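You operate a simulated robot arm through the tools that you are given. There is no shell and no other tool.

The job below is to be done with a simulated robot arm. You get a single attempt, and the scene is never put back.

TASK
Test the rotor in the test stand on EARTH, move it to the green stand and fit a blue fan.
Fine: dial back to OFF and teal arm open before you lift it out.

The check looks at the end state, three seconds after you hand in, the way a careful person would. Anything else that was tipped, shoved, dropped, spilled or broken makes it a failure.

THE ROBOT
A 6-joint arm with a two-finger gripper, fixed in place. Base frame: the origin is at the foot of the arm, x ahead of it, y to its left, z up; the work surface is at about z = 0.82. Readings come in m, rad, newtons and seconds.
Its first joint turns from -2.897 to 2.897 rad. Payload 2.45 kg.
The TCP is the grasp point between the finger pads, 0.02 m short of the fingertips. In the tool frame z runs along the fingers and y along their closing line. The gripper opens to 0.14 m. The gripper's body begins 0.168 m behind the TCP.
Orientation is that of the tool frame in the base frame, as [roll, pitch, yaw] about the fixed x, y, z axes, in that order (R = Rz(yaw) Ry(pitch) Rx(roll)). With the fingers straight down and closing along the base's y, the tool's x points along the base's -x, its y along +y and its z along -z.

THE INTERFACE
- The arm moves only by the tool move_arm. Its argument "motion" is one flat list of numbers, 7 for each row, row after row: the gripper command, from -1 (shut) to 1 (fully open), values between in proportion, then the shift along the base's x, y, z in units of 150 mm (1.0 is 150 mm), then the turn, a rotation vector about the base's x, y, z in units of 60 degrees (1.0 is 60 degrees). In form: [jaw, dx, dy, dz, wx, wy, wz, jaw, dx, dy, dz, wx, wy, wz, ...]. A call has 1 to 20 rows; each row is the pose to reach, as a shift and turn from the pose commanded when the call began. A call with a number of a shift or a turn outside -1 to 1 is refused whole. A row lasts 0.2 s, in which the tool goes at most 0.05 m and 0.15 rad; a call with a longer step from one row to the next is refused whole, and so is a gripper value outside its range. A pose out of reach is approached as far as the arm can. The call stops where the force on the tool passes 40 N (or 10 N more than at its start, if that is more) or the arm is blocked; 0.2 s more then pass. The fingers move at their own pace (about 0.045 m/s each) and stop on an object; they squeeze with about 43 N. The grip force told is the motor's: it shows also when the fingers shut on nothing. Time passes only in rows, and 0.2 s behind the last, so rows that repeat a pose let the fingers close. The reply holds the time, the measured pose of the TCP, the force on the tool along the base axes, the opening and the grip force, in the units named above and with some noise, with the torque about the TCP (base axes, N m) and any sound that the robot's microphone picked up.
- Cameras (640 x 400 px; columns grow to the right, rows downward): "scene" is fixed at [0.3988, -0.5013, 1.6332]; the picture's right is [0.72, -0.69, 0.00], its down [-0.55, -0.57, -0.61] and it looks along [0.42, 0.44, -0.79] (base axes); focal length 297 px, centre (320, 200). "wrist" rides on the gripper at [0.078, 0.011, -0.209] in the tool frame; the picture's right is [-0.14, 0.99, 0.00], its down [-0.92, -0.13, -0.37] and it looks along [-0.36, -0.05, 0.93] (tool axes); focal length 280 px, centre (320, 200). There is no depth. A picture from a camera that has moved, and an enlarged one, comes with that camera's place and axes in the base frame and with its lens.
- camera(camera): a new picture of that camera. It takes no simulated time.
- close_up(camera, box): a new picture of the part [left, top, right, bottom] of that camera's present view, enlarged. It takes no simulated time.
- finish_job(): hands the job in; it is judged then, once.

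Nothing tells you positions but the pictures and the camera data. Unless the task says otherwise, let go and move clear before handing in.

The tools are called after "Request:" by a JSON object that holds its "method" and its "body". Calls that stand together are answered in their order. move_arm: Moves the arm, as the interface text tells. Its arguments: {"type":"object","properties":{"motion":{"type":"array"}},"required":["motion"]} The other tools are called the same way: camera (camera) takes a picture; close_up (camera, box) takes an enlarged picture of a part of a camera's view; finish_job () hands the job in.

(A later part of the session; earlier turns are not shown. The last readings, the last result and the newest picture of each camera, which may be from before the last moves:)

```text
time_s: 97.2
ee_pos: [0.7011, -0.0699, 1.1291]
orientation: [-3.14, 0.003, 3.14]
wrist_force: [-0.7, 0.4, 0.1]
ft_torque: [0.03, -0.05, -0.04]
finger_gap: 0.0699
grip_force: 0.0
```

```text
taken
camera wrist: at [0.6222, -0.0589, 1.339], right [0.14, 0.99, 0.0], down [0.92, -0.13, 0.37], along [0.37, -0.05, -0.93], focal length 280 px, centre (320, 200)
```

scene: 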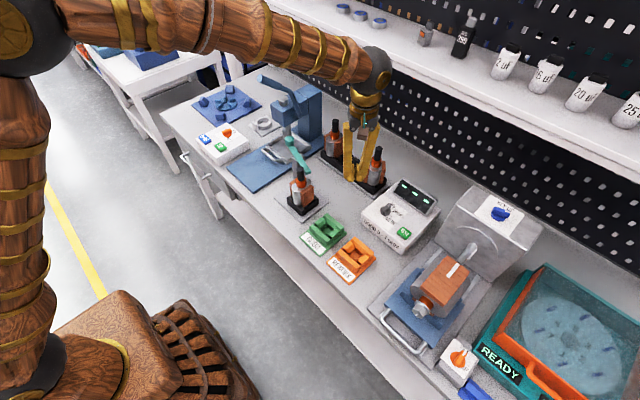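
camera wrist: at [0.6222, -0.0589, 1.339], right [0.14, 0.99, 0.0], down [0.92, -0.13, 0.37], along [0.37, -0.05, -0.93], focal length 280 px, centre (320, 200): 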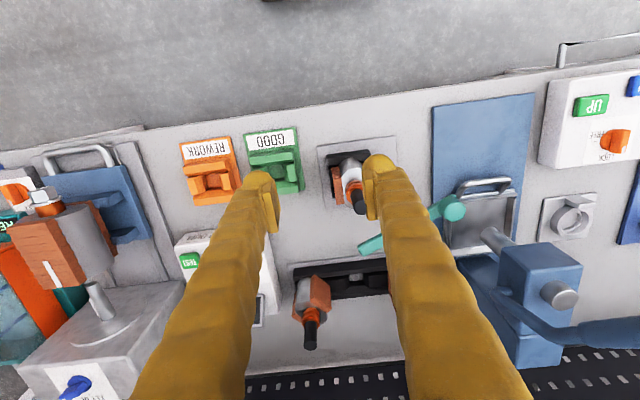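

Request:
{"method": "close_up", "body": {"camera": "wrist", "box": [240, 120, 310, 200]}}

Request:
{"method": "close_up", "body": {"camera": "wrist", "box": [310, 130, 400, 230]}}

Request:
{"method": "close_up", "body": {"camera": "scene", "box": [295, 200, 355, 260]}}

Request:
{"method": "close_up", "body": {"camera": "scene", "box": [280, 150, 330, 220]}}

```text
5.00 times, centred on (275, 160) of wrist
camera zoom: at [0.6222, -0.0589, 1.339], right [0.14, 0.99, 0.0], down [0.92, -0.13, 0.37], along [0.37, -0.05, -0.93], focal length 1402 px, centre (545, 400)
```

zoom: 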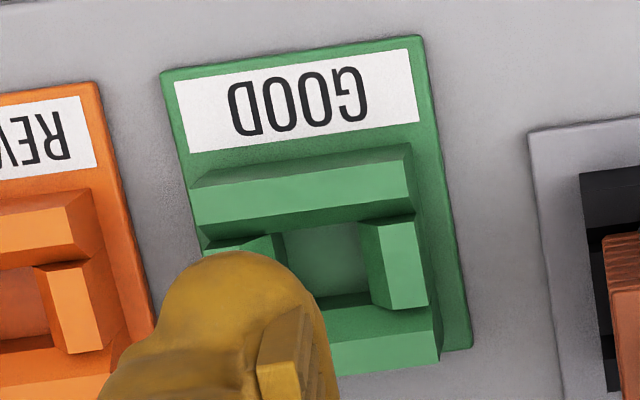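

```text
4.00 times, centred on (355, 180) of wrist
camera zoom: at [0.6222, -0.0589, 1.339], right [0.14, 0.99, 0.0], down [0.92, -0.13, 0.37], along [0.37, -0.05, -0.93], focal length 1122 px, centre (180, 280)
```

zoom: 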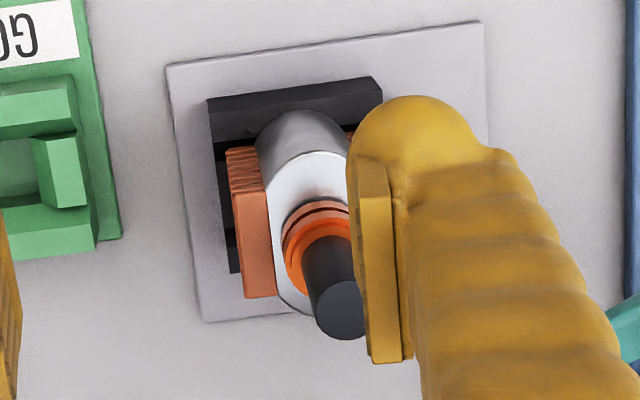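

```text
6.67 times, centred on (325, 230) of scene
camera zoom: at [0.3988, -0.5013, 1.6332], right [0.72, -0.69, 0.0], down [-0.55, -0.57, -0.61], along [0.42, 0.44, -0.79], focal length 1978 px, centre (287, 0)
```

zoom: 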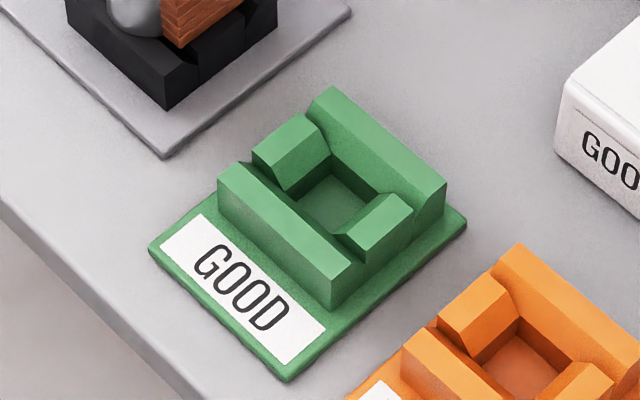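

```text
5.71 times, centred on (305, 185) of scene
camera zoom: at [0.3988, -0.5013, 1.6332], right [0.72, -0.69, 0.0], down [-0.55, -0.57, -0.61], along [0.42, 0.44, -0.79], focal length 1696 px, centre (406, 286)
```

zoom: 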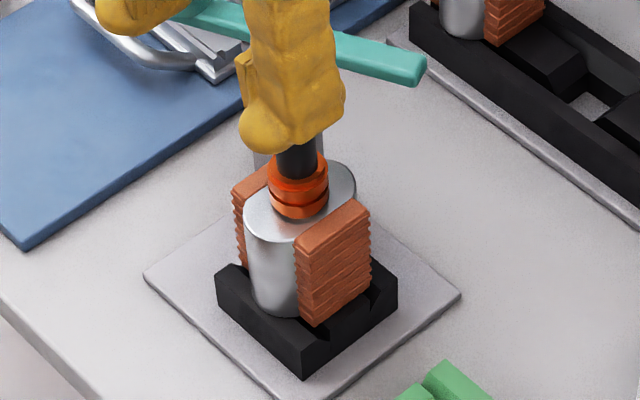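

The teal arm is open. I'll move over the rotor shaft at (0.775, −0.025) and take a reference picture for alignment.

Request:
{"method": "move_arm", "body": {"motion": [0, 0.17, 0.1, -0.1, 0, 0, 0, 0, 0.34, 0.2, -0.2, 0, 0, 0, 0, 0.493, 0.3, -0.3, 0, 0, 0, 0, 0.493, 0.3, -0.5, 0, 0, 0]}}

Request:
{"method": "camera", "body": {"camera": "wrist"}}

Request:
{"method": "close_up", "body": {"camera": "wrist", "box": [230, 90, 410, 220]}}

```text
time_s: 98.2
ee_pos: [0.7755, -0.0261, 1.0543]
orientation: [-3.14, 0.004, -3.141]
wrist_force: [-0.4, 0.4, 0.6]
ft_torque: [-0.02, -0.03, 0.0]
finger_gap: 0.07
grip_force: 0.1
```

```text
taken
camera wrist: at [0.6957, -0.0148, 1.2641], right [0.14, 0.99, 0.0], down [0.92, -0.13, 0.37], along [0.37, -0.05, -0.93], focal length 280 px, centre (320, 200)
```

wrist: 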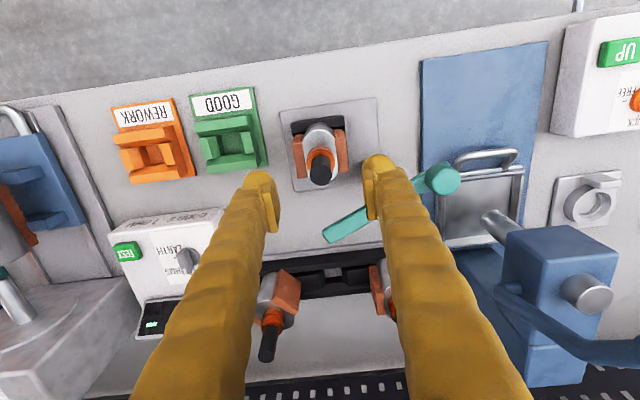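

```text
3.08 times, centred on (320, 155) of wrist
camera zoom: at [0.6957, -0.0148, 1.2641], right [0.14, 0.99, 0.0], down [0.92, -0.13, 0.37], along [0.37, -0.05, -0.93], focal length 863 px, centre (320, 338)
```

zoom: 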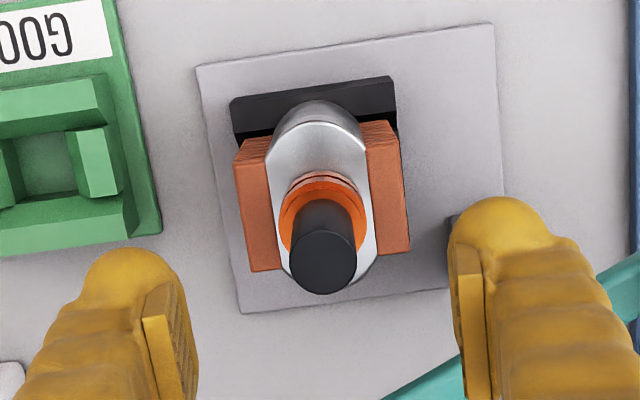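

Request:
{"method": "move_arm", "body": {"motion": [0, 0.003, 0.008, -0.2, 0, 0, 0, 0, 0.003, 0.008, -0.4, 0, 0, 0, 0, 0.003, 0.008, -0.545, 0, 0, 0]}}

Request:
{"method": "close_up", "body": {"camera": "wrist", "box": [230, 60, 410, 220]}}

Request:
{"method": "close_up", "body": {"camera": "scene", "box": [270, 120, 350, 220]}}

```text
time_s: 99.0
ee_pos: [0.776, -0.0237, 0.9731]
orientation: [-3.14, 0.005, 3.141]
wrist_force: [-0.6, -0.3, 0.1]
ft_torque: [0.0, 0.0, 0.01]
finger_gap: 0.0701
grip_force: 0.2
```

```text
2.50 times, centred on (320, 140) of wrist
camera zoom: at [0.6966, -0.0131, 1.1817], right [0.14, 0.99, 0.0], down [0.92, -0.13, 0.37], along [0.37, -0.05, -0.93], focal length 701 px, centre (320, 350)
```

zoom: 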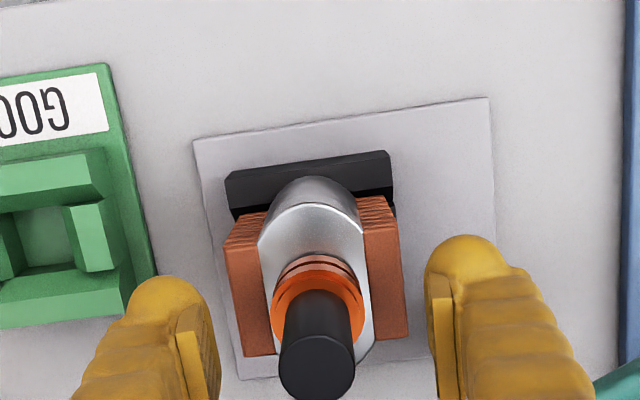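

```text
4.00 times, centred on (310, 170) of scene
camera zoom: at [0.3988, -0.5013, 1.6332], right [0.72, -0.69, 0.0], down [-0.55, -0.57, -0.61], along [0.42, 0.44, -0.79], focal length 1187 px, centre (360, 320)
```

zoom: 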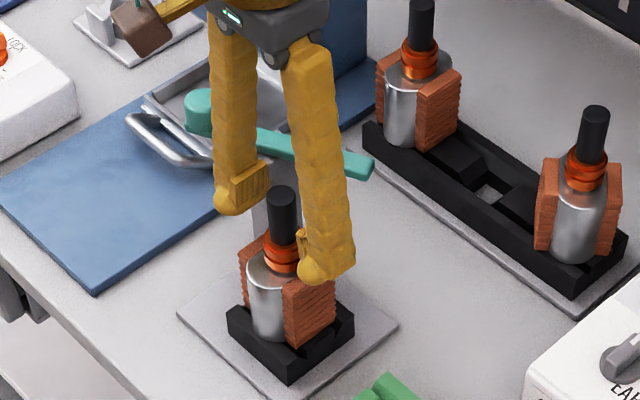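

Fingers straddle the shaft. Closing on it.

Request:
{"method": "move_arm", "body": {"motion": [-0.3, 0, 0, 0, 0, 0, 0, -0.6, 0, 0, 0, 0, 0, 0, -1, 0, 0, 0, 0, 0, 0, -1, 0, 0, 0, 0, 0, 0, -1, 0, 0, 0, 0, 0, 0]}}

Request:
{"method": "close_up", "body": {"camera": "wrist", "box": [230, 60, 410, 220]}}

```text
time_s: 100.0
ee_pos: [0.7765, -0.0246, 0.9747]
orientation: [-3.141, 0.007, 3.14]
wrist_force: [-7.8, 0.2, 13.2]
ft_torque: [0.11, 0.19, -0.02]
finger_gap: 0.0212
grip_force: 34.7
stopped in row 5: the force on the tool passed its limit at 42 N (the readings are from after the stop); the commanded pose is now the measured one
```

```text
2.50 times, centred on (320, 140) of wrist
camera zoom: at [0.6965, -0.0137, 1.1842], right [0.14, 0.99, 0.0], down [0.92, -0.13, 0.37], along [0.37, -0.05, -0.93], focal length 701 px, centre (320, 350)
```

zoom: 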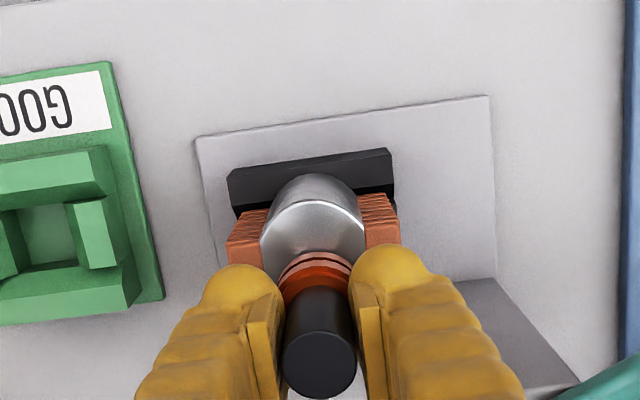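

Request:
{"method": "move_arm", "body": {"motion": [-0.5, 0, 0, 0, 0, 0, 0, -0.5, 0, 0, 0.035, 0, 0, 0, -1, 0, 0, 0.035, 0, 0, 0, -1, 0, 0, 0.035, 0, 0, 0, -1, 0, 0, 0.035, 0, 0, 0]}}

```text
time_s: 101.2
ee_pos: [0.7767, -0.0246, 0.9789]
orientation: [-3.14, 0.005, -3.14]
wrist_force: [-1.8, -3.7, -0.6]
ft_torque: [-0.09, 0.11, 0.01]
finger_gap: 0.0206
grip_force: 43.3
```

Clean grip on the shaft (20.6 mm). Lifting straight up slowly.

Request:
{"method": "move_arm", "body": {"motion": [-1, 0, 0, 0.06, 0, 0, 0, -1, 0, 0, 0.12, 0, 0, 0, -1, 0, 0, 0.2, 0, 0, 0, -1, 0, 0, 0.3, 0, 0, 0, -1, 0, 0, 0.45, 0, 0, 0, -1, 0, 0, 0.6, 0, 0, 0, -1, 0, 0, 0.7, 0, 0, 0]}}

Request:
{"method": "camera", "body": {"camera": "wrist"}}

Request:
{"method": "close_up", "body": {"camera": "scene", "box": [260, 100, 380, 240]}}

```text
time_s: 102.8
ee_pos: [0.7752, -0.0251, 1.085]
orientation: [-3.141, 0.005, 3.141]
wrist_force: [-1.3, -0.4, -13.6]
ft_torque: [0.01, 0.04, -0.02]
finger_gap: 0.0206
grip_force: 42.6
```

```text
taken
camera wrist: at [0.6965, -0.0135, 1.2944], right [0.14, 0.99, 0.0], down [0.92, -0.13, 0.37], along [0.37, -0.05, -0.93], focal length 280 px, centre (320, 200)
```

wrist: 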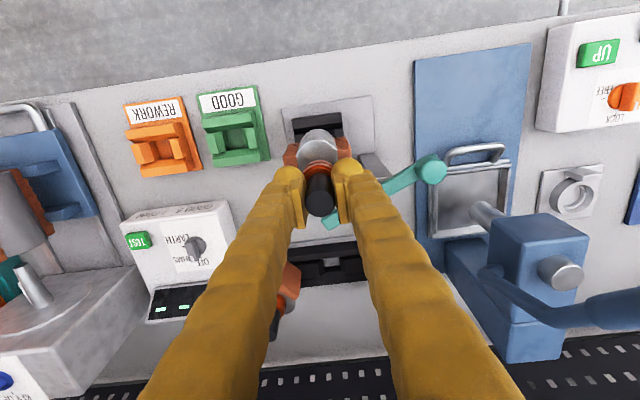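

```text
2.86 times, centred on (320, 170) of scene
camera zoom: at [0.3988, -0.5013, 1.6332], right [0.72, -0.69, 0.0], down [-0.55, -0.57, -0.61], along [0.42, 0.44, -0.79], focal length 848 px, centre (320, 286)
```

zoom: 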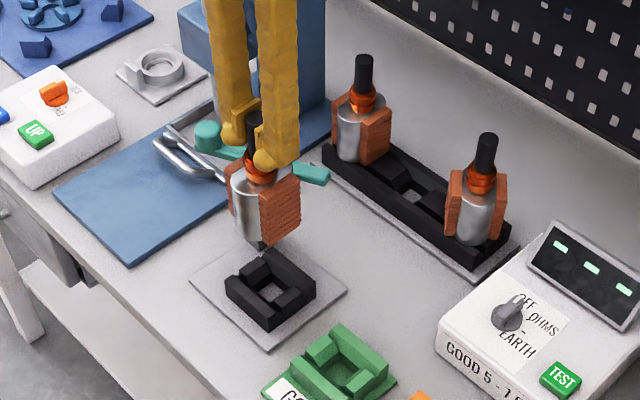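

Lifted cleanly (about 1.4 kg). Looking at the empty nest and the rotor's bottom shape.

Request:
{"method": "close_up", "body": {"camera": "scene", "box": [285, 140, 345, 230]}}

Request:
{"method": "close_up", "body": {"camera": "wrist", "box": [190, 70, 370, 230]}}

```text
4.44 times, centred on (315, 185) of scene
camera zoom: at [0.3988, -0.5013, 1.6332], right [0.72, -0.69, 0.0], down [-0.55, -0.57, -0.61], along [0.42, 0.44, -0.79], focal length 1319 px, centre (342, 267)
```

zoom: 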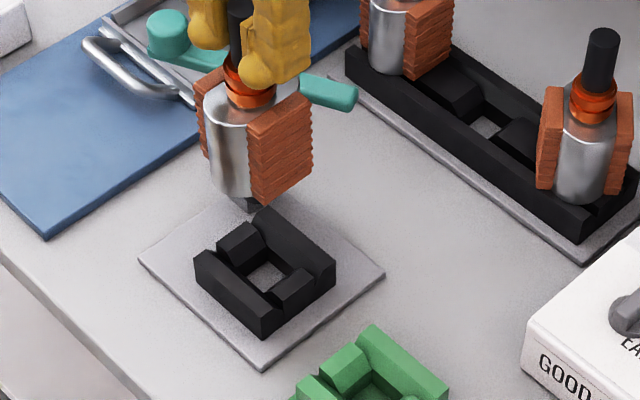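

```text
2.50 times, centred on (280, 150) of wrist
camera zoom: at [0.6965, -0.0135, 1.2944], right [0.14, 0.99, 0.0], down [0.92, -0.13, 0.37], along [0.37, -0.05, -0.93], focal length 701 px, centre (420, 325)
```

zoom: 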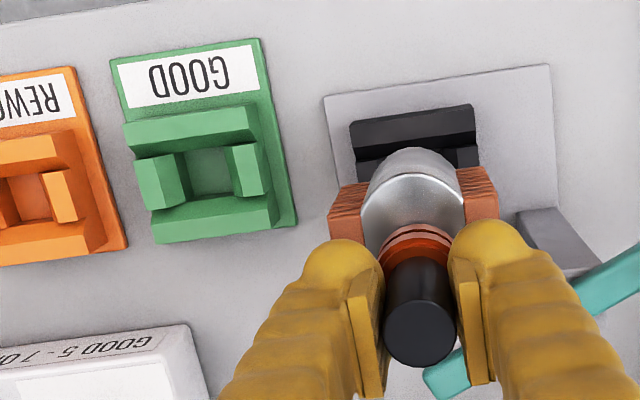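

Request:
{"method": "close_up", "body": {"camera": "scene", "box": [290, 175, 350, 255]}}

Request:
{"method": "close_up", "body": {"camera": "scene", "box": [305, 180, 325, 205]}}

Request:
{"method": "close_up", "body": {"camera": "wrist", "box": [195, 80, 275, 170]}}

```text
5.00 times, centred on (320, 215) of scene
camera zoom: at [0.3988, -0.5013, 1.6332], right [0.72, -0.69, 0.0], down [-0.55, -0.57, -0.61], along [0.42, 0.44, -0.79], focal length 1484 px, centre (320, 125)
```

zoom: 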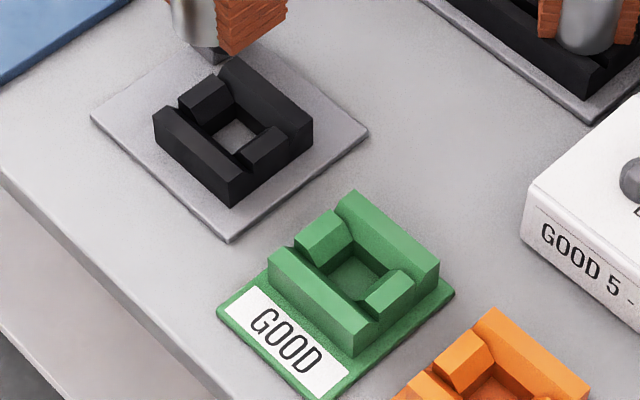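

```text
16.00 times, centred on (315, 192) of scene
camera zoom: at [0.3988, -0.5013, 1.6332], right [0.72, -0.69, 0.0], down [-0.55, -0.57, -0.61], along [0.42, 0.44, -0.79], focal length 4748 px, centre (400, 320)
```

zoom: 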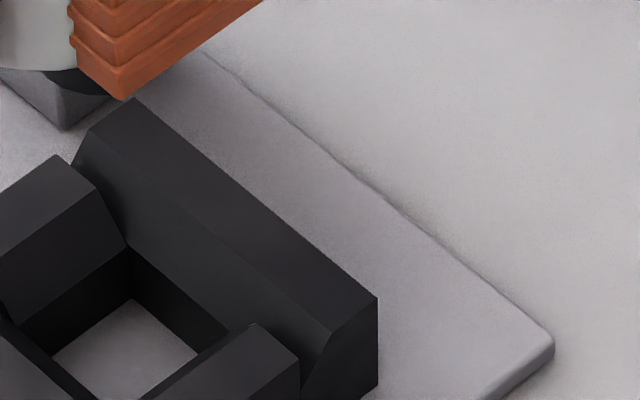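

```text
4.44 times, centred on (235, 125) of wrist
camera zoom: at [0.6965, -0.0135, 1.2944], right [0.14, 0.99, 0.0], down [0.92, -0.13, 0.37], along [0.37, -0.05, -0.93], focal length 1246 px, centre (698, 533)
```

zoom: 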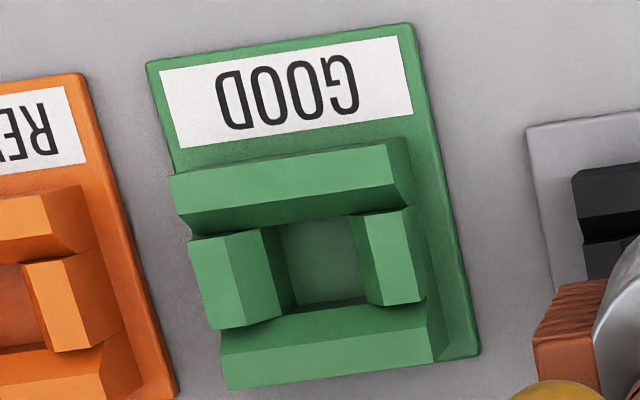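

The rotor's base is a tapered square plug and both nests look identical (tops at ≈0.857). Green nest centre ≈ (0.7540, −0.1587). Carrying the rotor there at height.

Request:
{"method": "move_arm", "body": {"motion": [-1, -0.035, -0.2, 0, 0, 0, 0, -1, -0.07, -0.4, 0, 0, 0, 0, -1, -0.105, -0.6, 0, 0, 0, 0, -1, -0.13, -0.78, 0, 0, 0, 0, -1, -0.139, -0.891, 0, 0, 0, 0, -1, -0.139, -0.891, 0, 0, 0, 0]}}

Request:
{"method": "close_up", "body": {"camera": "wrist", "box": [220, 60, 420, 240]}}

Request:
{"method": "close_up", "body": {"camera": "scene", "box": [280, 150, 380, 260]}}

```text
time_s: 104.2
ee_pos: [0.756, -0.1593, 1.0854]
orientation: [-3.141, 0.006, 3.142]
wrist_force: [-0.6, 0.4, -13.5]
ft_torque: [-0.02, 0.03, -0.01]
finger_gap: 0.0205
grip_force: 43.2
```

```text
2.22 times, centred on (320, 150) of wrist
camera zoom: at [0.6762, -0.1482, 1.2937], right [0.14, 0.99, 0.0], down [0.92, -0.13, 0.37], along [0.37, -0.05, -0.93], focal length 623 px, centre (320, 311)
```

zoom: 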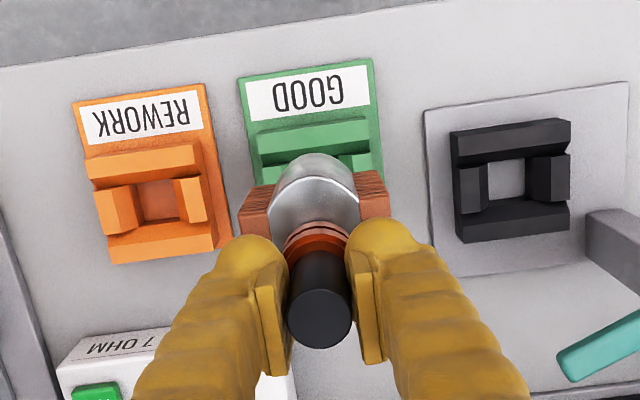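

```text
3.64 times, centred on (330, 205) of scene
camera zoom: at [0.3988, -0.5013, 1.6332], right [0.72, -0.69, 0.0], down [-0.55, -0.57, -0.61], along [0.42, 0.44, -0.79], focal length 1079 px, centre (284, 182)
```

zoom: 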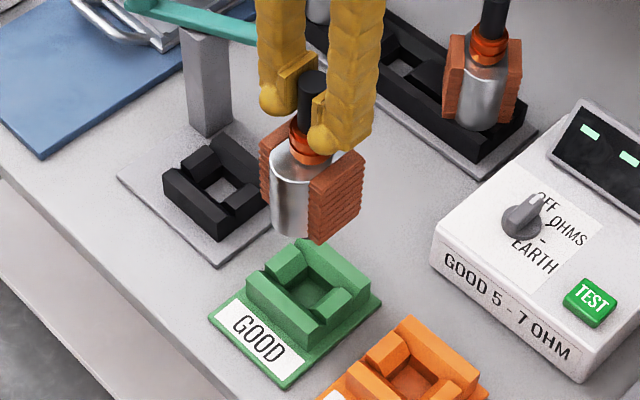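

Request:
{"method": "close_up", "body": {"camera": "wrist", "box": [440, 90, 510, 180]}}

Request:
{"method": "close_up", "body": {"camera": "wrist", "box": [280, 80, 350, 170]}}

```text
4.44 times, centred on (475, 135) of wrist
camera zoom: at [0.6762, -0.1482, 1.2937], right [0.14, 0.99, 0.0], down [0.92, -0.13, 0.37], along [0.37, -0.05, -0.93], focal length 1246 px, centre (-369, 489)
```

zoom: 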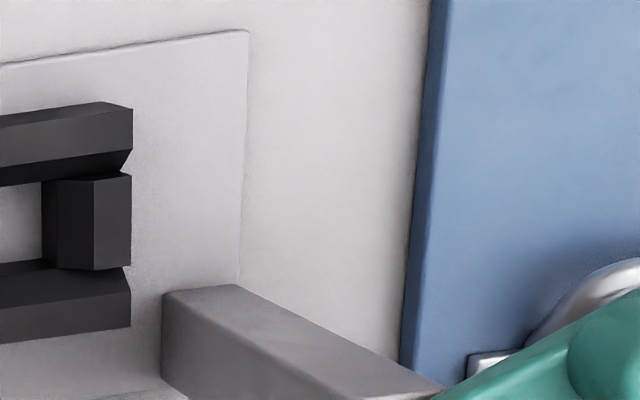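

```text
4.44 times, centred on (315, 125) of wrist
camera zoom: at [0.6762, -0.1482, 1.2937], right [0.14, 0.99, 0.0], down [0.92, -0.13, 0.37], along [0.37, -0.05, -0.93], focal length 1246 px, centre (342, 533)
```

zoom: 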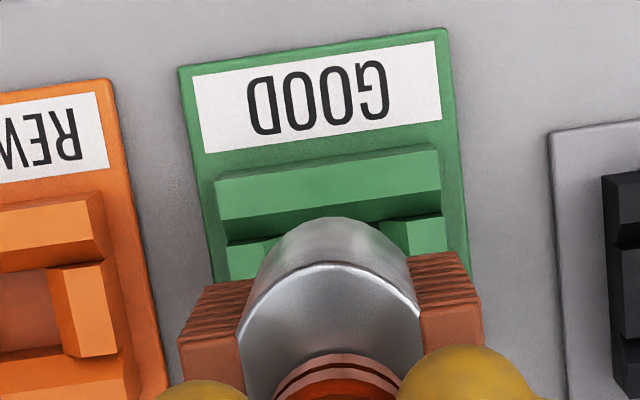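

Request:
{"method": "close_up", "body": {"camera": "wrist", "box": [360, 105, 450, 180]}}

```text
5.33 times, centred on (405, 142) of wrist
camera zoom: at [0.6762, -0.1482, 1.2937], right [0.14, 0.99, 0.0], down [0.92, -0.13, 0.37], along [0.37, -0.05, -0.93], focal length 1495 px, centre (-133, 507)
```

zoom: 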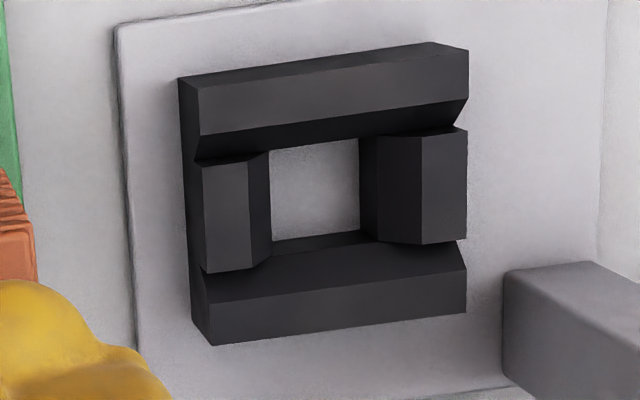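

Alignment agrees within about 1 mm. Lowering the rotor into the green nest.

Request:
{"method": "move_arm", "body": {"motion": [-1, 0.005, -0.002, -0.15, 0, 0, 0, -1, 0.005, -0.002, -0.3, 0, 0, 0, -1, 0.005, -0.002, -0.42, 0, 0, 0, -1, 0.005, -0.002, -0.5, 0, 0, 0, -1, 0.005, -0.002, -0.56, 0, 0, 0]}}

Request:
{"method": "close_up", "body": {"camera": "scene", "box": [280, 150, 380, 260]}}

Request:
{"method": "close_up", "body": {"camera": "wrist", "box": [240, 60, 400, 220]}}

```text
time_s: 105.4
ee_pos: [0.7564, -0.1586, 1.0001]
orientation: [-3.139, 0.006, -3.14]
wrist_force: [-0.3, 0.6, -14.6]
ft_torque: [-0.02, -0.03, -0.01]
finger_gap: 0.0206
grip_force: 43.1
```

```text
3.64 times, centred on (330, 205) of scene
camera zoom: at [0.3988, -0.5013, 1.6332], right [0.72, -0.69, 0.0], down [-0.55, -0.57, -0.61], along [0.42, 0.44, -0.79], focal length 1079 px, centre (284, 182)
```

zoom: 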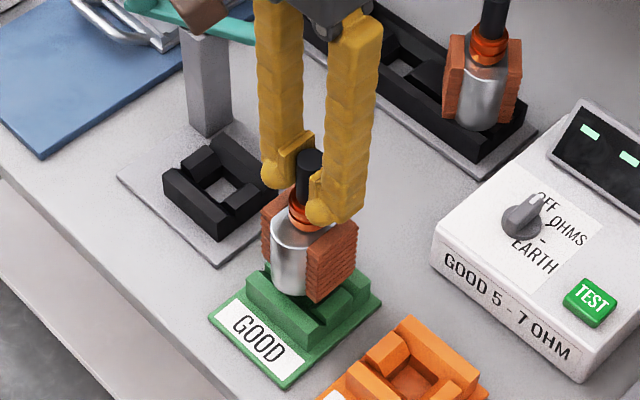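

```text
2.50 times, centred on (320, 140) of wrist
camera zoom: at [0.6765, -0.1476, 1.2096], right [0.14, 0.99, 0.0], down [0.92, -0.13, 0.37], along [0.37, -0.05, -0.93], focal length 701 px, centre (320, 350)
```

zoom: 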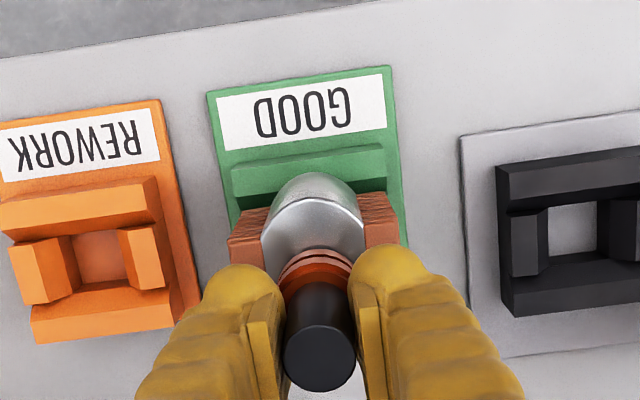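

Request:
{"method": "move_arm", "body": {"motion": [-1, 0, 0, -0.03, 0, 0, 0, -1, 0, 0, -0.06, 0, 0, 0, -1, 0, 0, -0.09, 0, 0, 0, -1, 0, 0, -0.115, 0, 0, 0, -1, 0, 0, -0.13, 0, 0, 0, -1, 0, 0, -0.14, 0, 0, 0]}}

Request:
{"method": "close_up", "body": {"camera": "scene", "box": [280, 150, 380, 260]}}

```text
time_s: 106.8
ee_pos: [0.7563, -0.1593, 0.9795]
orientation: [3.141, 0.006, 3.14]
wrist_force: [-0.6, -0.3, -2.7]
ft_torque: [0.04, 0.5, 0.0]
finger_gap: 0.0206
grip_force: 43.0
```

```text
3.64 times, centred on (330, 205) of scene
camera zoom: at [0.3988, -0.5013, 1.6332], right [0.72, -0.69, 0.0], down [-0.55, -0.57, -0.61], along [0.42, 0.44, -0.79], focal length 1079 px, centre (284, 182)
```

zoom: 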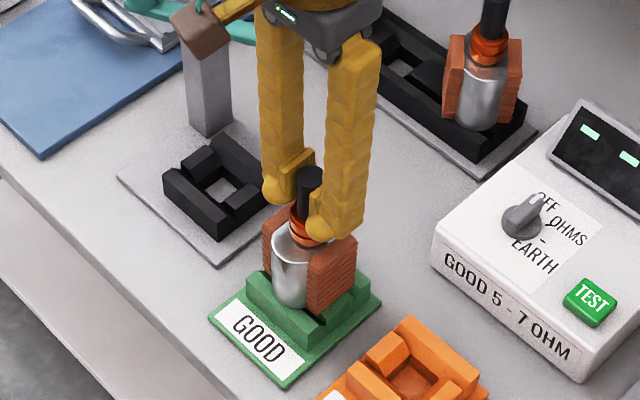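

Request:
{"method": "move_arm", "body": {"motion": [-1, 0, 0, -0.005, 0, 0, 0, -1, 0, 0, -0.01, 0, 0, 0]}}

```text
time_s: 107.4
ee_pos: [0.7566, -0.1581, 0.9805]
orientation: [-3.139, 0.009, 3.14]
wrist_force: [-5.7, -2.6, 30.0]
ft_torque: [-0.05, 0.4, -0.03]
finger_gap: 0.0206
grip_force: 43.2
```

Seated (upward force now). Unloading slightly and releasing.

Request:
{"method": "move_arm", "body": {"motion": [-1, 0, 0, 0.007, 0, 0, 0, -1, 0, 0, 0.007, 0, 0, 0]}}

```text
time_s: 108.0
ee_pos: [0.7578, -0.1591, 0.9806]
orientation: [-3.14, 0.008, 3.141]
wrist_force: [4.3, -5.8, 24.7]
ft_torque: [-0.06, -0.35, -0.02]
finger_gap: 0.0208
grip_force: 43.1
```

Request:
{"method": "move_arm", "body": {"motion": [-1, 0, 0, 0.006, 0, 0, 0, -1, 0, 0, 0.006, 0, 0, 0]}}

```text
time_s: 108.6
ee_pos: [0.7558, -0.1585, 0.9799]
orientation: [-3.14, 0.005, -3.14]
wrist_force: [7.5, -5.2, 9.7]
ft_torque: [-0.06, -0.47, -0.06]
finger_gap: 0.0207
grip_force: 42.6
```

Request:
{"method": "move_arm", "body": {"motion": [-0.65, 0, 0, 0, 0, 0, 0, -0.5, 0, 0, 0, 0, 0, 0, -0.3, 0, 0, 0, 0, 0, 0, 0, 0, 0, 0, 0, 0, 0, 0, 0, 0, 0, 0, 0, 0]}}

Request:
{"method": "close_up", "body": {"camera": "scene", "box": [280, 150, 380, 260]}}

Request:
{"method": "close_up", "body": {"camera": "wrist", "box": [240, 60, 400, 220]}}

```text
time_s: 109.8
ee_pos: [0.7558, -0.1588, 0.9801]
orientation: [-3.14, 0.005, -3.141]
wrist_force: [-0.2, -0.8, 0.6]
ft_torque: [-0.02, 0.04, 0.01]
finger_gap: 0.0701
grip_force: 0.0
```

```text
3.64 times, centred on (330, 205) of scene
camera zoom: at [0.3988, -0.5013, 1.6332], right [0.72, -0.69, 0.0], down [-0.55, -0.57, -0.61], along [0.42, 0.44, -0.79], focal length 1079 px, centre (284, 182)
```

zoom: 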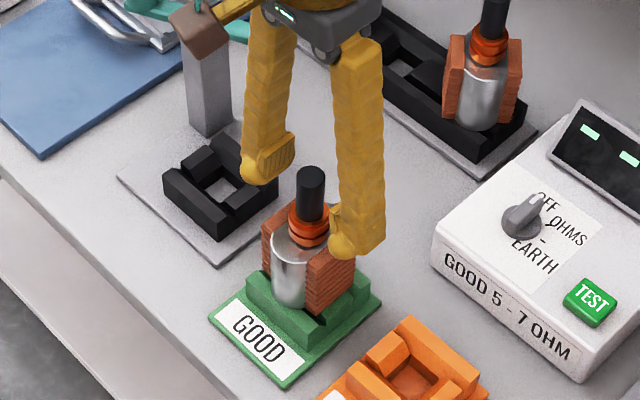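

```text
2.50 times, centred on (320, 140) of wrist
camera zoom: at [0.6766, -0.1475, 1.1895], right [0.14, 0.99, 0.0], down [0.92, -0.13, 0.37], along [0.37, -0.05, -0.93], focal length 701 px, centre (320, 350)
```

zoom: 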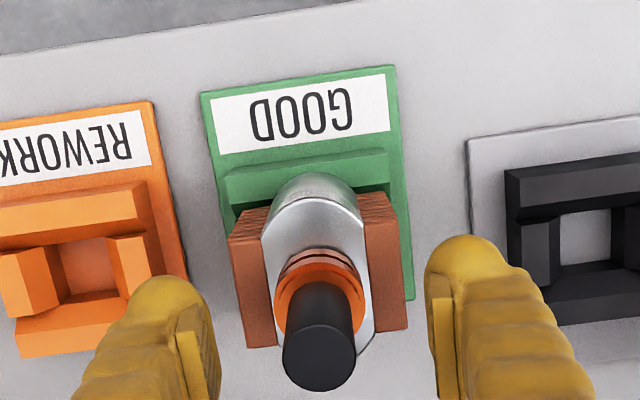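

Rotor released in the green stand. Rising clear and checking that it stands upright.

Request:
{"method": "move_arm", "body": {"motion": [0, 0, 0, 0.2, 0, 0, 0, 0, 0, 0, 0.5, 0, 0, 0, 0, 0, 0, 0.8, 0, 0, 0, 0, 0, 0, 1.0, 0, 0, 0]}}

Request:
{"method": "close_up", "body": {"camera": "wrist", "box": [240, 80, 400, 220]}}

Request:
{"method": "close_up", "body": {"camera": "scene", "box": [295, 170, 365, 255]}}

```text
time_s: 110.8
ee_pos: [0.7576, -0.1579, 1.131]
orientation: [-3.139, 0.006, -3.141]
wrist_force: [-0.3, -0.1, -0.4]
ft_torque: [0.0, 0.05, 0.0]
finger_gap: 0.07
grip_force: 0.0
```

```text
2.86 times, centred on (320, 150) of wrist
camera zoom: at [0.6766, -0.1475, 1.3401], right [0.14, 0.99, 0.0], down [0.92, -0.13, 0.37], along [0.37, -0.05, -0.93], focal length 801 px, centre (320, 343)
```

zoom: 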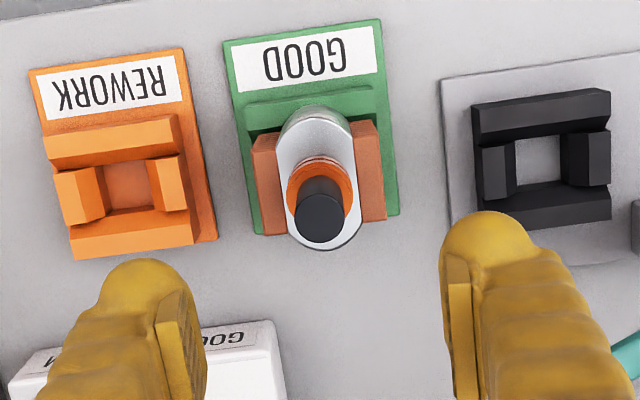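

```text
4.71 times, centred on (330, 212) of scene
camera zoom: at [0.3988, -0.5013, 1.6332], right [0.72, -0.69, 0.0], down [-0.55, -0.57, -0.61], along [0.42, 0.44, -0.79], focal length 1396 px, centre (273, 141)
```

zoom: 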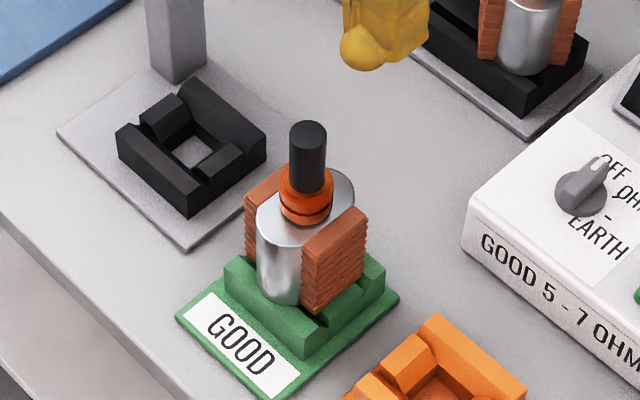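

The rotor stands upright in the green stand with its shaft at ≈(0.7555, −0.158). Now to the fan: I'll retreat toward the base and travel left, clear of the press lever.

Request:
{"method": "move_arm", "body": {"motion": [0, -0.25, 0.1, 0.15, 0, 0, 0, 0, -0.5, 0.2, 0.3, 0, 0, 0, 0, -0.75, 0.3, 0.45, 0, 0, 0, 0, -0.95, 0.45, 0.6, 0, 0, 0]}}

Request:
{"method": "move_arm", "body": {"motion": [0, 0, 0.32, 0, 0, 0, 0, 0, 0, 0.64, 0, 0, 0, 0, 0, 0, 0.96, 0, 0, 0, 0]}}

Request:
{"method": "move_arm", "body": {"motion": [0, 0, 0.32, 0, 0, 0, 0, 0, 0, 0.64, 0, 0, 0, 0, 0, 0, 0.96, 0, 0, 0, 0]}}

Request:
{"method": "move_arm", "body": {"motion": [0, 0, 0.32, 0, 0, 0, 0, 0, 0, 0.64, 0, 0, 0, 0, 0, 0, 0.96, 0, 0, 0, 0]}}

Request:
{"method": "move_arm", "body": {"motion": [0, 0, 0.32, 0, 0, 0, 0, 0, 0, 0.64, 0, 0, 0, 0, 0, 0, 0.96, 0, 0, 0, 0]}}

Request:
{"method": "camera", "body": {"camera": "wrist"}}

```text
time_s: 111.8
ee_pos: [0.6131, -0.091, 1.2216]
orientation: [-3.139, 0.005, -3.141]
wrist_force: [0.7, 0.4, -0.9]
ft_torque: [0.0, 0.04, 0.02]
finger_gap: 0.0697
grip_force: 0.0
```

```text
time_s: 112.6
ee_pos: [0.6136, 0.0532, 1.22]
orientation: [-3.14, 0.004, 3.141]
wrist_force: [0.6, 0.5, 0.3]
ft_torque: [0.02, 0.02, 0.02]
finger_gap: 0.0703
grip_force: 0.1
```

```text
time_s: 113.4
ee_pos: [0.6116, 0.1971, 1.2213]
orientation: [-3.14, 0.007, 3.141]
wrist_force: [-0.6, -0.4, -0.7]
ft_torque: [0.0, 0.02, 0.02]
finger_gap: 0.0699
grip_force: 0.0
```

```text
time_s: 114.2
ee_pos: [0.6127, 0.341, 1.2202]
orientation: [-3.139, 0.005, -3.141]
wrist_force: [-0.1, 0.3, 0.1]
ft_torque: [0.01, -0.04, 0.03]
finger_gap: 0.07
grip_force: 0.1
```

```text
time_s: 115.0
ee_pos: [0.612, 0.4844, 1.2192]
orientation: [-3.139, 0.005, 3.141]
wrist_force: [-0.4, -0.6, 0.5]
ft_torque: [0.01, -0.01, -0.02]
finger_gap: 0.0699
grip_force: 0.0
```

```text
taken
camera wrist: at [0.5329, 0.4953, 1.4289], right [0.14, 0.99, 0.0], down [0.92, -0.13, 0.37], along [0.37, -0.05, -0.93], focal length 280 px, centre (320, 200)
```

wrist: 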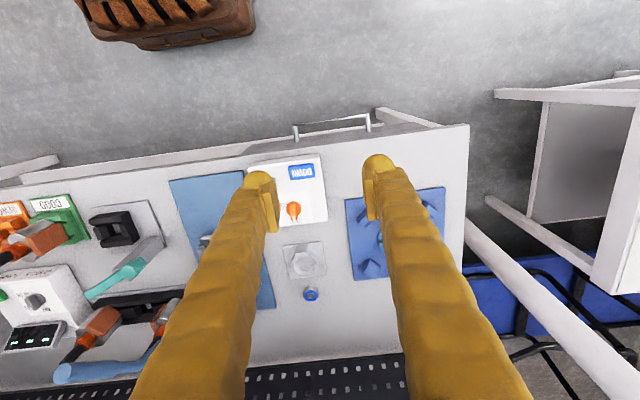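

Request:
{"method": "move_arm", "body": {"motion": [0.6, 0.15, 0.22, -0.1, 0, 0, 0, 0.6, 0.3, 0.44, -0.2, 0, 0, 0, 0.6, 0.45, 0.66, -0.3, 0, 0, 0, 0.6, 0.6, 0.9, -0.4, 0, 0, 0]}}

Request:
{"method": "camera", "body": {"camera": "wrist"}}

```text
time_s: 116.0
ee_pos: [0.7018, 0.6188, 1.1623]
orientation: [3.141, 0.007, 3.141]
wrist_force: [-0.3, -0.7, 0.8]
ft_torque: [0.06, -0.05, 0.01]
finger_gap: 0.1118
grip_force: 0.0
```

```text
taken
camera wrist: at [0.6223, 0.6311, 1.371], right [0.14, 0.99, 0.0], down [0.92, -0.13, 0.38], along [0.37, -0.05, -0.93], focal length 280 px, centre (320, 200)
```

wrist: 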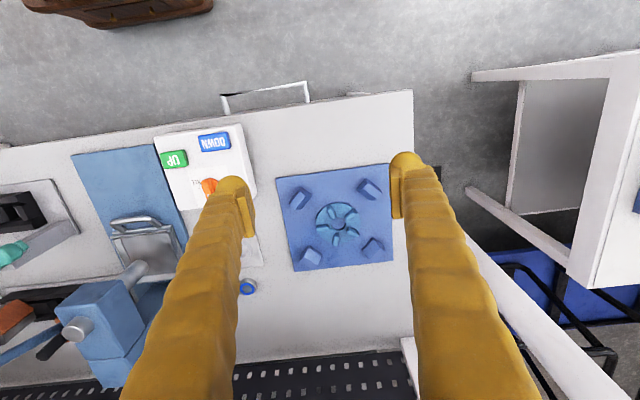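

Request:
{"method": "close_up", "body": {"camera": "wrist", "box": [270, 160, 400, 280]}}

Request:
{"method": "close_up", "body": {"camera": "wrist", "box": [305, 190, 370, 255]}}

Request:
{"method": "close_up", "body": {"camera": "scene", "box": [210, 80, 250, 120]}}

```text
3.33 times, centred on (335, 220) of wrist
camera zoom: at [0.6223, 0.6311, 1.371], right [0.14, 0.99, 0.0], down [0.92, -0.13, 0.38], along [0.37, -0.05, -0.93], focal length 935 px, centre (270, 133)
```

zoom: 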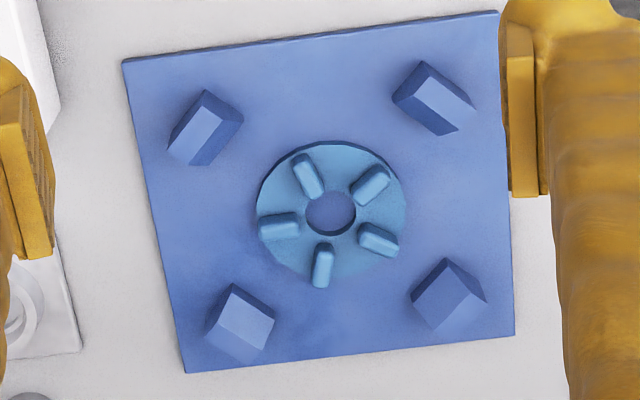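

```text
6.15 times, centred on (338, 222) of wrist
camera zoom: at [0.6223, 0.6311, 1.371], right [0.14, 0.99, 0.0], down [0.92, -0.13, 0.38], along [0.37, -0.05, -0.93], focal length 1726 px, centre (212, 62)
```

zoom: 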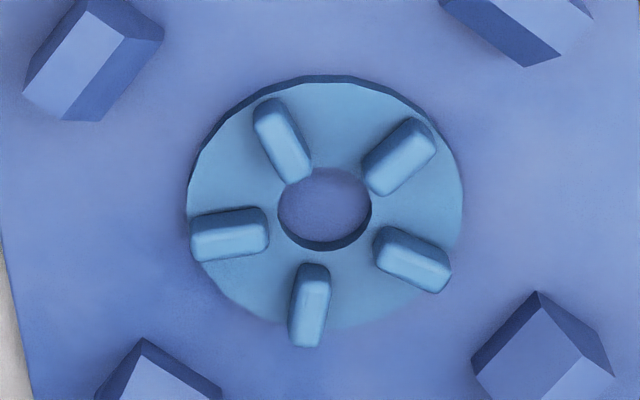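

```text
10.00 times, centred on (230, 100) of scene
camera zoom: at [0.3988, -0.5013, 1.6332], right [0.72, -0.69, 0.0], down [-0.55, -0.57, -0.61], along [0.42, 0.44, -0.79], focal length 2967 px, centre (1220, 1200)
```

zoom: 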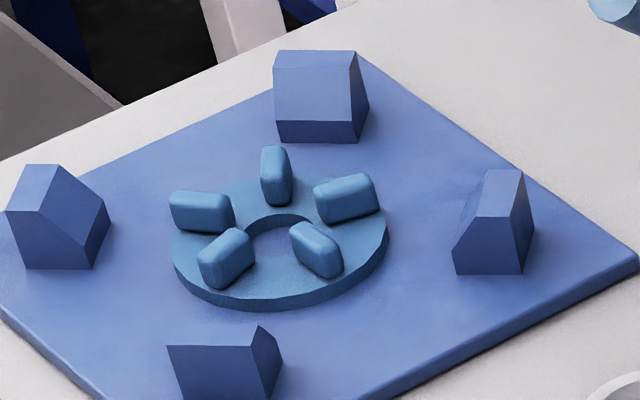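

The fan's centre is at about (0.892, 0.633), disc top z≈0.837, blades ≈15 mm tall and 10 mm thick; hole ≈32 mm. It's too far for a straight-down grasp, so I'll tilt the tool outward 25° and pinch the blade nearest to me (at 199.5°). First yaw and tilt.

Request:
{"method": "move_arm", "body": {"motion": [0, 0, 0, 0, 0, 0, 0.11, -0.3, 0, 0, 0, 0, 0, 0.22, -0.571, 0, 0, 0, 0, 0, 0.325]}}

Request:
{"method": "move_arm", "body": {"motion": [-0.571, 0, 0, 0, 0.0464, -0.1309, 0, -0.571, 0, 0, 0, 0.0927, -0.2618, 0, -0.571, 0, 0, 0, 0.1391, -0.3927, 0, -0.571, 0, 0, 0, 0.1391, -0.3927, 0]}}

Request:
{"method": "camera", "body": {"camera": "wrist"}}

```text
time_s: 116.8
ee_pos: [0.704, 0.6212, 1.1604]
orientation: [-3.14, 0.007, -2.799]
wrist_force: [-0.9, 0.0, -0.7]
ft_torque: [-0.01, 0.03, 0.0]
finger_gap: 0.0439
grip_force: 0.0
```

```text
time_s: 117.8
ee_pos: [0.7034, 0.6213, 1.1594]
orientation: [-3.14, 0.442, -2.801]
wrist_force: [0.2, -0.3, 0.8]
ft_torque: [-0.03, -0.03, -0.04]
finger_gap: 0.0299
grip_force: 0.2
```

```text
taken
camera wrist: at [0.5485, 0.577, 1.3163], right [-0.21, 0.98, 0.06], down [0.68, 0.1, 0.73], along [0.7, 0.19, -0.68], focal length 280 px, centre (320, 200)
```

wrist: 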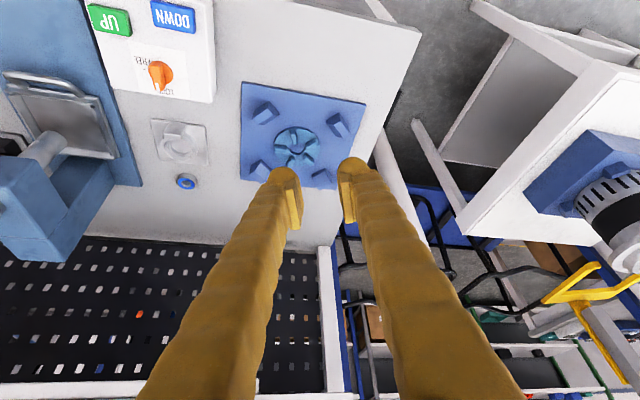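

Request:
{"method": "move_arm", "body": {"motion": [-0.571, 0.22, 0, -0.15, 0, 0, 0, -0.571, 0.44, -0.01, -0.3, 0, 0, 0, -0.571, 0.66, -0.01, -0.45, 0, 0, 0, -0.571, 0.85, -0.02, -0.6, 0, 0, 0, -0.571, 0.976, -0.02, -0.73, 0, 0, 0]}}

Request:
{"method": "camera", "body": {"camera": "wrist"}}

Request:
{"method": "camera", "body": {"camera": "scene"}}

```text
time_s: 119.0
ee_pos: [0.8513, 0.618, 1.0507]
orientation: [-3.141, 0.443, -2.8]
wrist_force: [-0.5, -0.8, -0.1]
ft_torque: [0.02, 0.03, 0.01]
finger_gap: 0.0302
grip_force: 0.1
```

```text
taken
camera wrist: at [0.6961, 0.5744, 1.2076], right [-0.21, 0.98, 0.06], down [0.68, 0.1, 0.73], along [0.7, 0.19, -0.68], focal length 280 px, centre (320, 200)
```

wrist: 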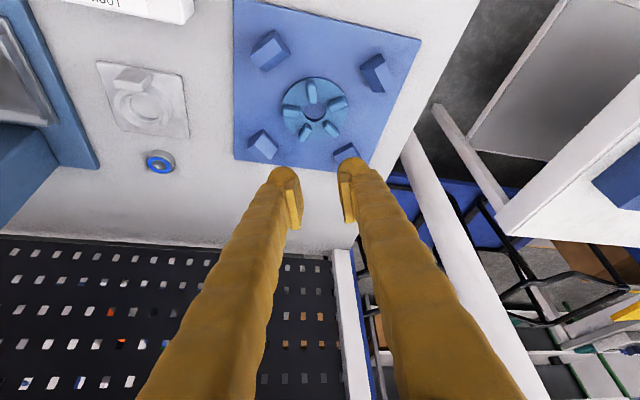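

```text
taken
```

scene: 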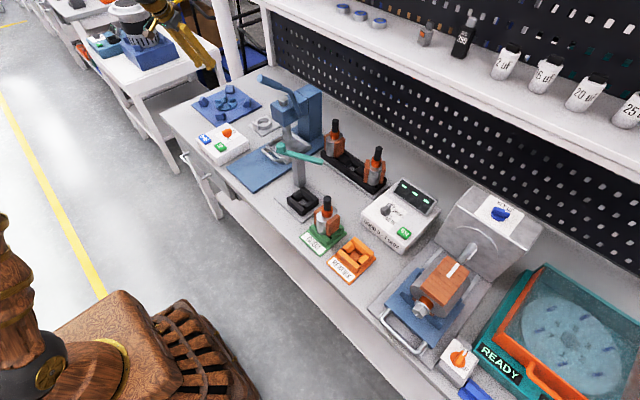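

Request:
{"method": "close_up", "body": {"camera": "wrist", "box": [260, 60, 370, 180]}}

```text
3.33 times, centred on (315, 120) of wrist
camera zoom: at [0.6961, 0.5744, 1.2076], right [-0.21, 0.98, 0.06], down [0.68, 0.1, 0.73], along [0.7, 0.19, -0.68], focal length 935 px, centre (337, 467)
```

zoom: 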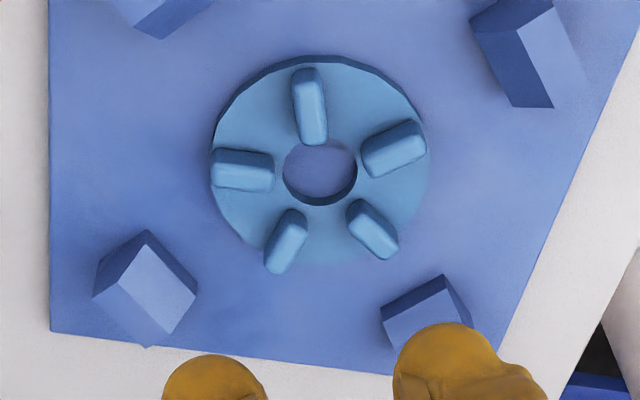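

Request:
{"method": "move_arm", "body": {"motion": [-0.571, 0, 0, -0.2, 0, 0, 0, -0.571, 0, 0, -0.4, 0, 0, 0, -0.571, 0, 0, -0.6, 0, 0, 0, -0.571, 0, 0, -0.8, 0, 0, 0, -0.571, 0, 0, -0.93, 0, 0, 0]}}

Request:
{"method": "camera", "body": {"camera": "wrist"}}

Request:
{"method": "close_up", "body": {"camera": "scene", "box": [190, 60, 290, 130]}}

```text
time_s: 120.2
ee_pos: [0.8505, 0.6176, 0.9108]
orientation: [-3.141, 0.443, -2.802]
wrist_force: [-0.6, -0.1, -0.2]
ft_torque: [0.01, 0.02, -0.01]
finger_gap: 0.0302
grip_force: 0.1
```

```text
taken
camera wrist: at [0.6953, 0.5742, 1.0673], right [-0.21, 0.98, 0.06], down [0.68, 0.1, 0.73], along [0.7, 0.19, -0.68], focal length 280 px, centre (320, 200)
```

wrist: 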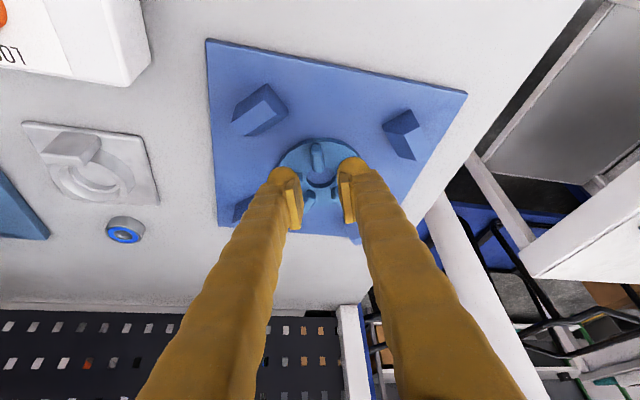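

```text
5.71 times, centred on (240, 95) of scene
camera zoom: at [0.3988, -0.5013, 1.6332], right [0.72, -0.69, 0.0], down [-0.55, -0.57, -0.61], along [0.42, 0.44, -0.79], focal length 1696 px, centre (777, 800)
```

zoom: 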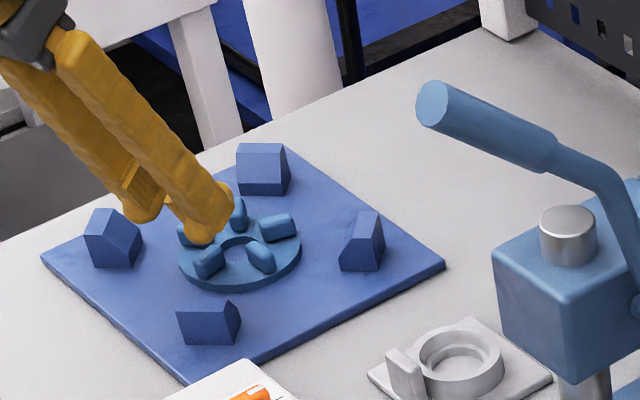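

Request:
{"method": "close_up", "body": {"camera": "wrist", "box": [265, 120, 375, 220]}}

```text
4.00 times, centred on (320, 170) of wrist
camera zoom: at [0.6953, 0.5742, 1.0673], right [-0.21, 0.98, 0.06], down [0.68, 0.1, 0.73], along [0.7, 0.19, -0.68], focal length 1122 px, centre (320, 320)
```

zoom: 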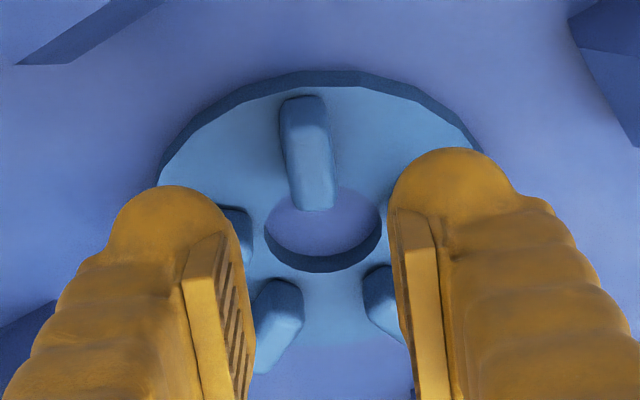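

Blade A lies centred between the fingers. Descending to it.

Request:
{"method": "move_arm", "body": {"motion": [-0.571, 0, 0, -0.1, 0, 0, 0, -0.571, 0, 0, -0.2, 0, 0, 0, -0.571, 0, 0, -0.26, 0, 0, 0, -0.571, 0, 0, -0.3, 0, 0, 0]}}

Request:
{"method": "close_up", "body": {"camera": "wrist", "box": [265, 120, 375, 220]}}

Request:
{"method": "close_up", "body": {"camera": "scene", "box": [200, 70, 270, 130]}}

```text
time_s: 121.2
ee_pos: [0.8511, 0.6171, 0.8665]
orientation: [-3.141, 0.442, -2.802]
wrist_force: [0.0, 0.1, 0.3]
ft_torque: [0.01, -0.02, 0.02]
finger_gap: 0.0299
grip_force: 0.0
```

```text
4.00 times, centred on (320, 170) of wrist
camera zoom: at [0.6952, 0.5739, 1.022], right [-0.21, 0.98, 0.06], down [0.68, 0.1, 0.73], along [0.7, 0.19, -0.68], focal length 1122 px, centre (320, 320)
```

zoom: 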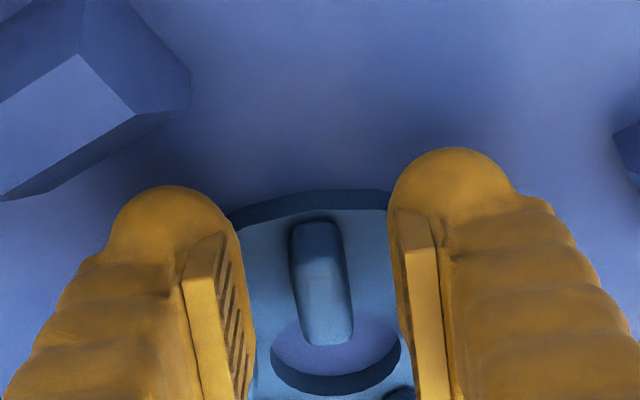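

```text
6.67 times, centred on (235, 100) of scene
camera zoom: at [0.3988, -0.5013, 1.6332], right [0.72, -0.69, 0.0], down [-0.55, -0.57, -0.61], along [0.42, 0.44, -0.79], focal length 1978 px, centre (887, 867)
```

zoom: 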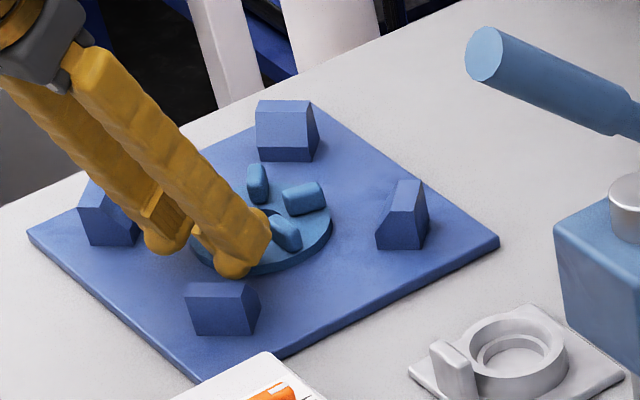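

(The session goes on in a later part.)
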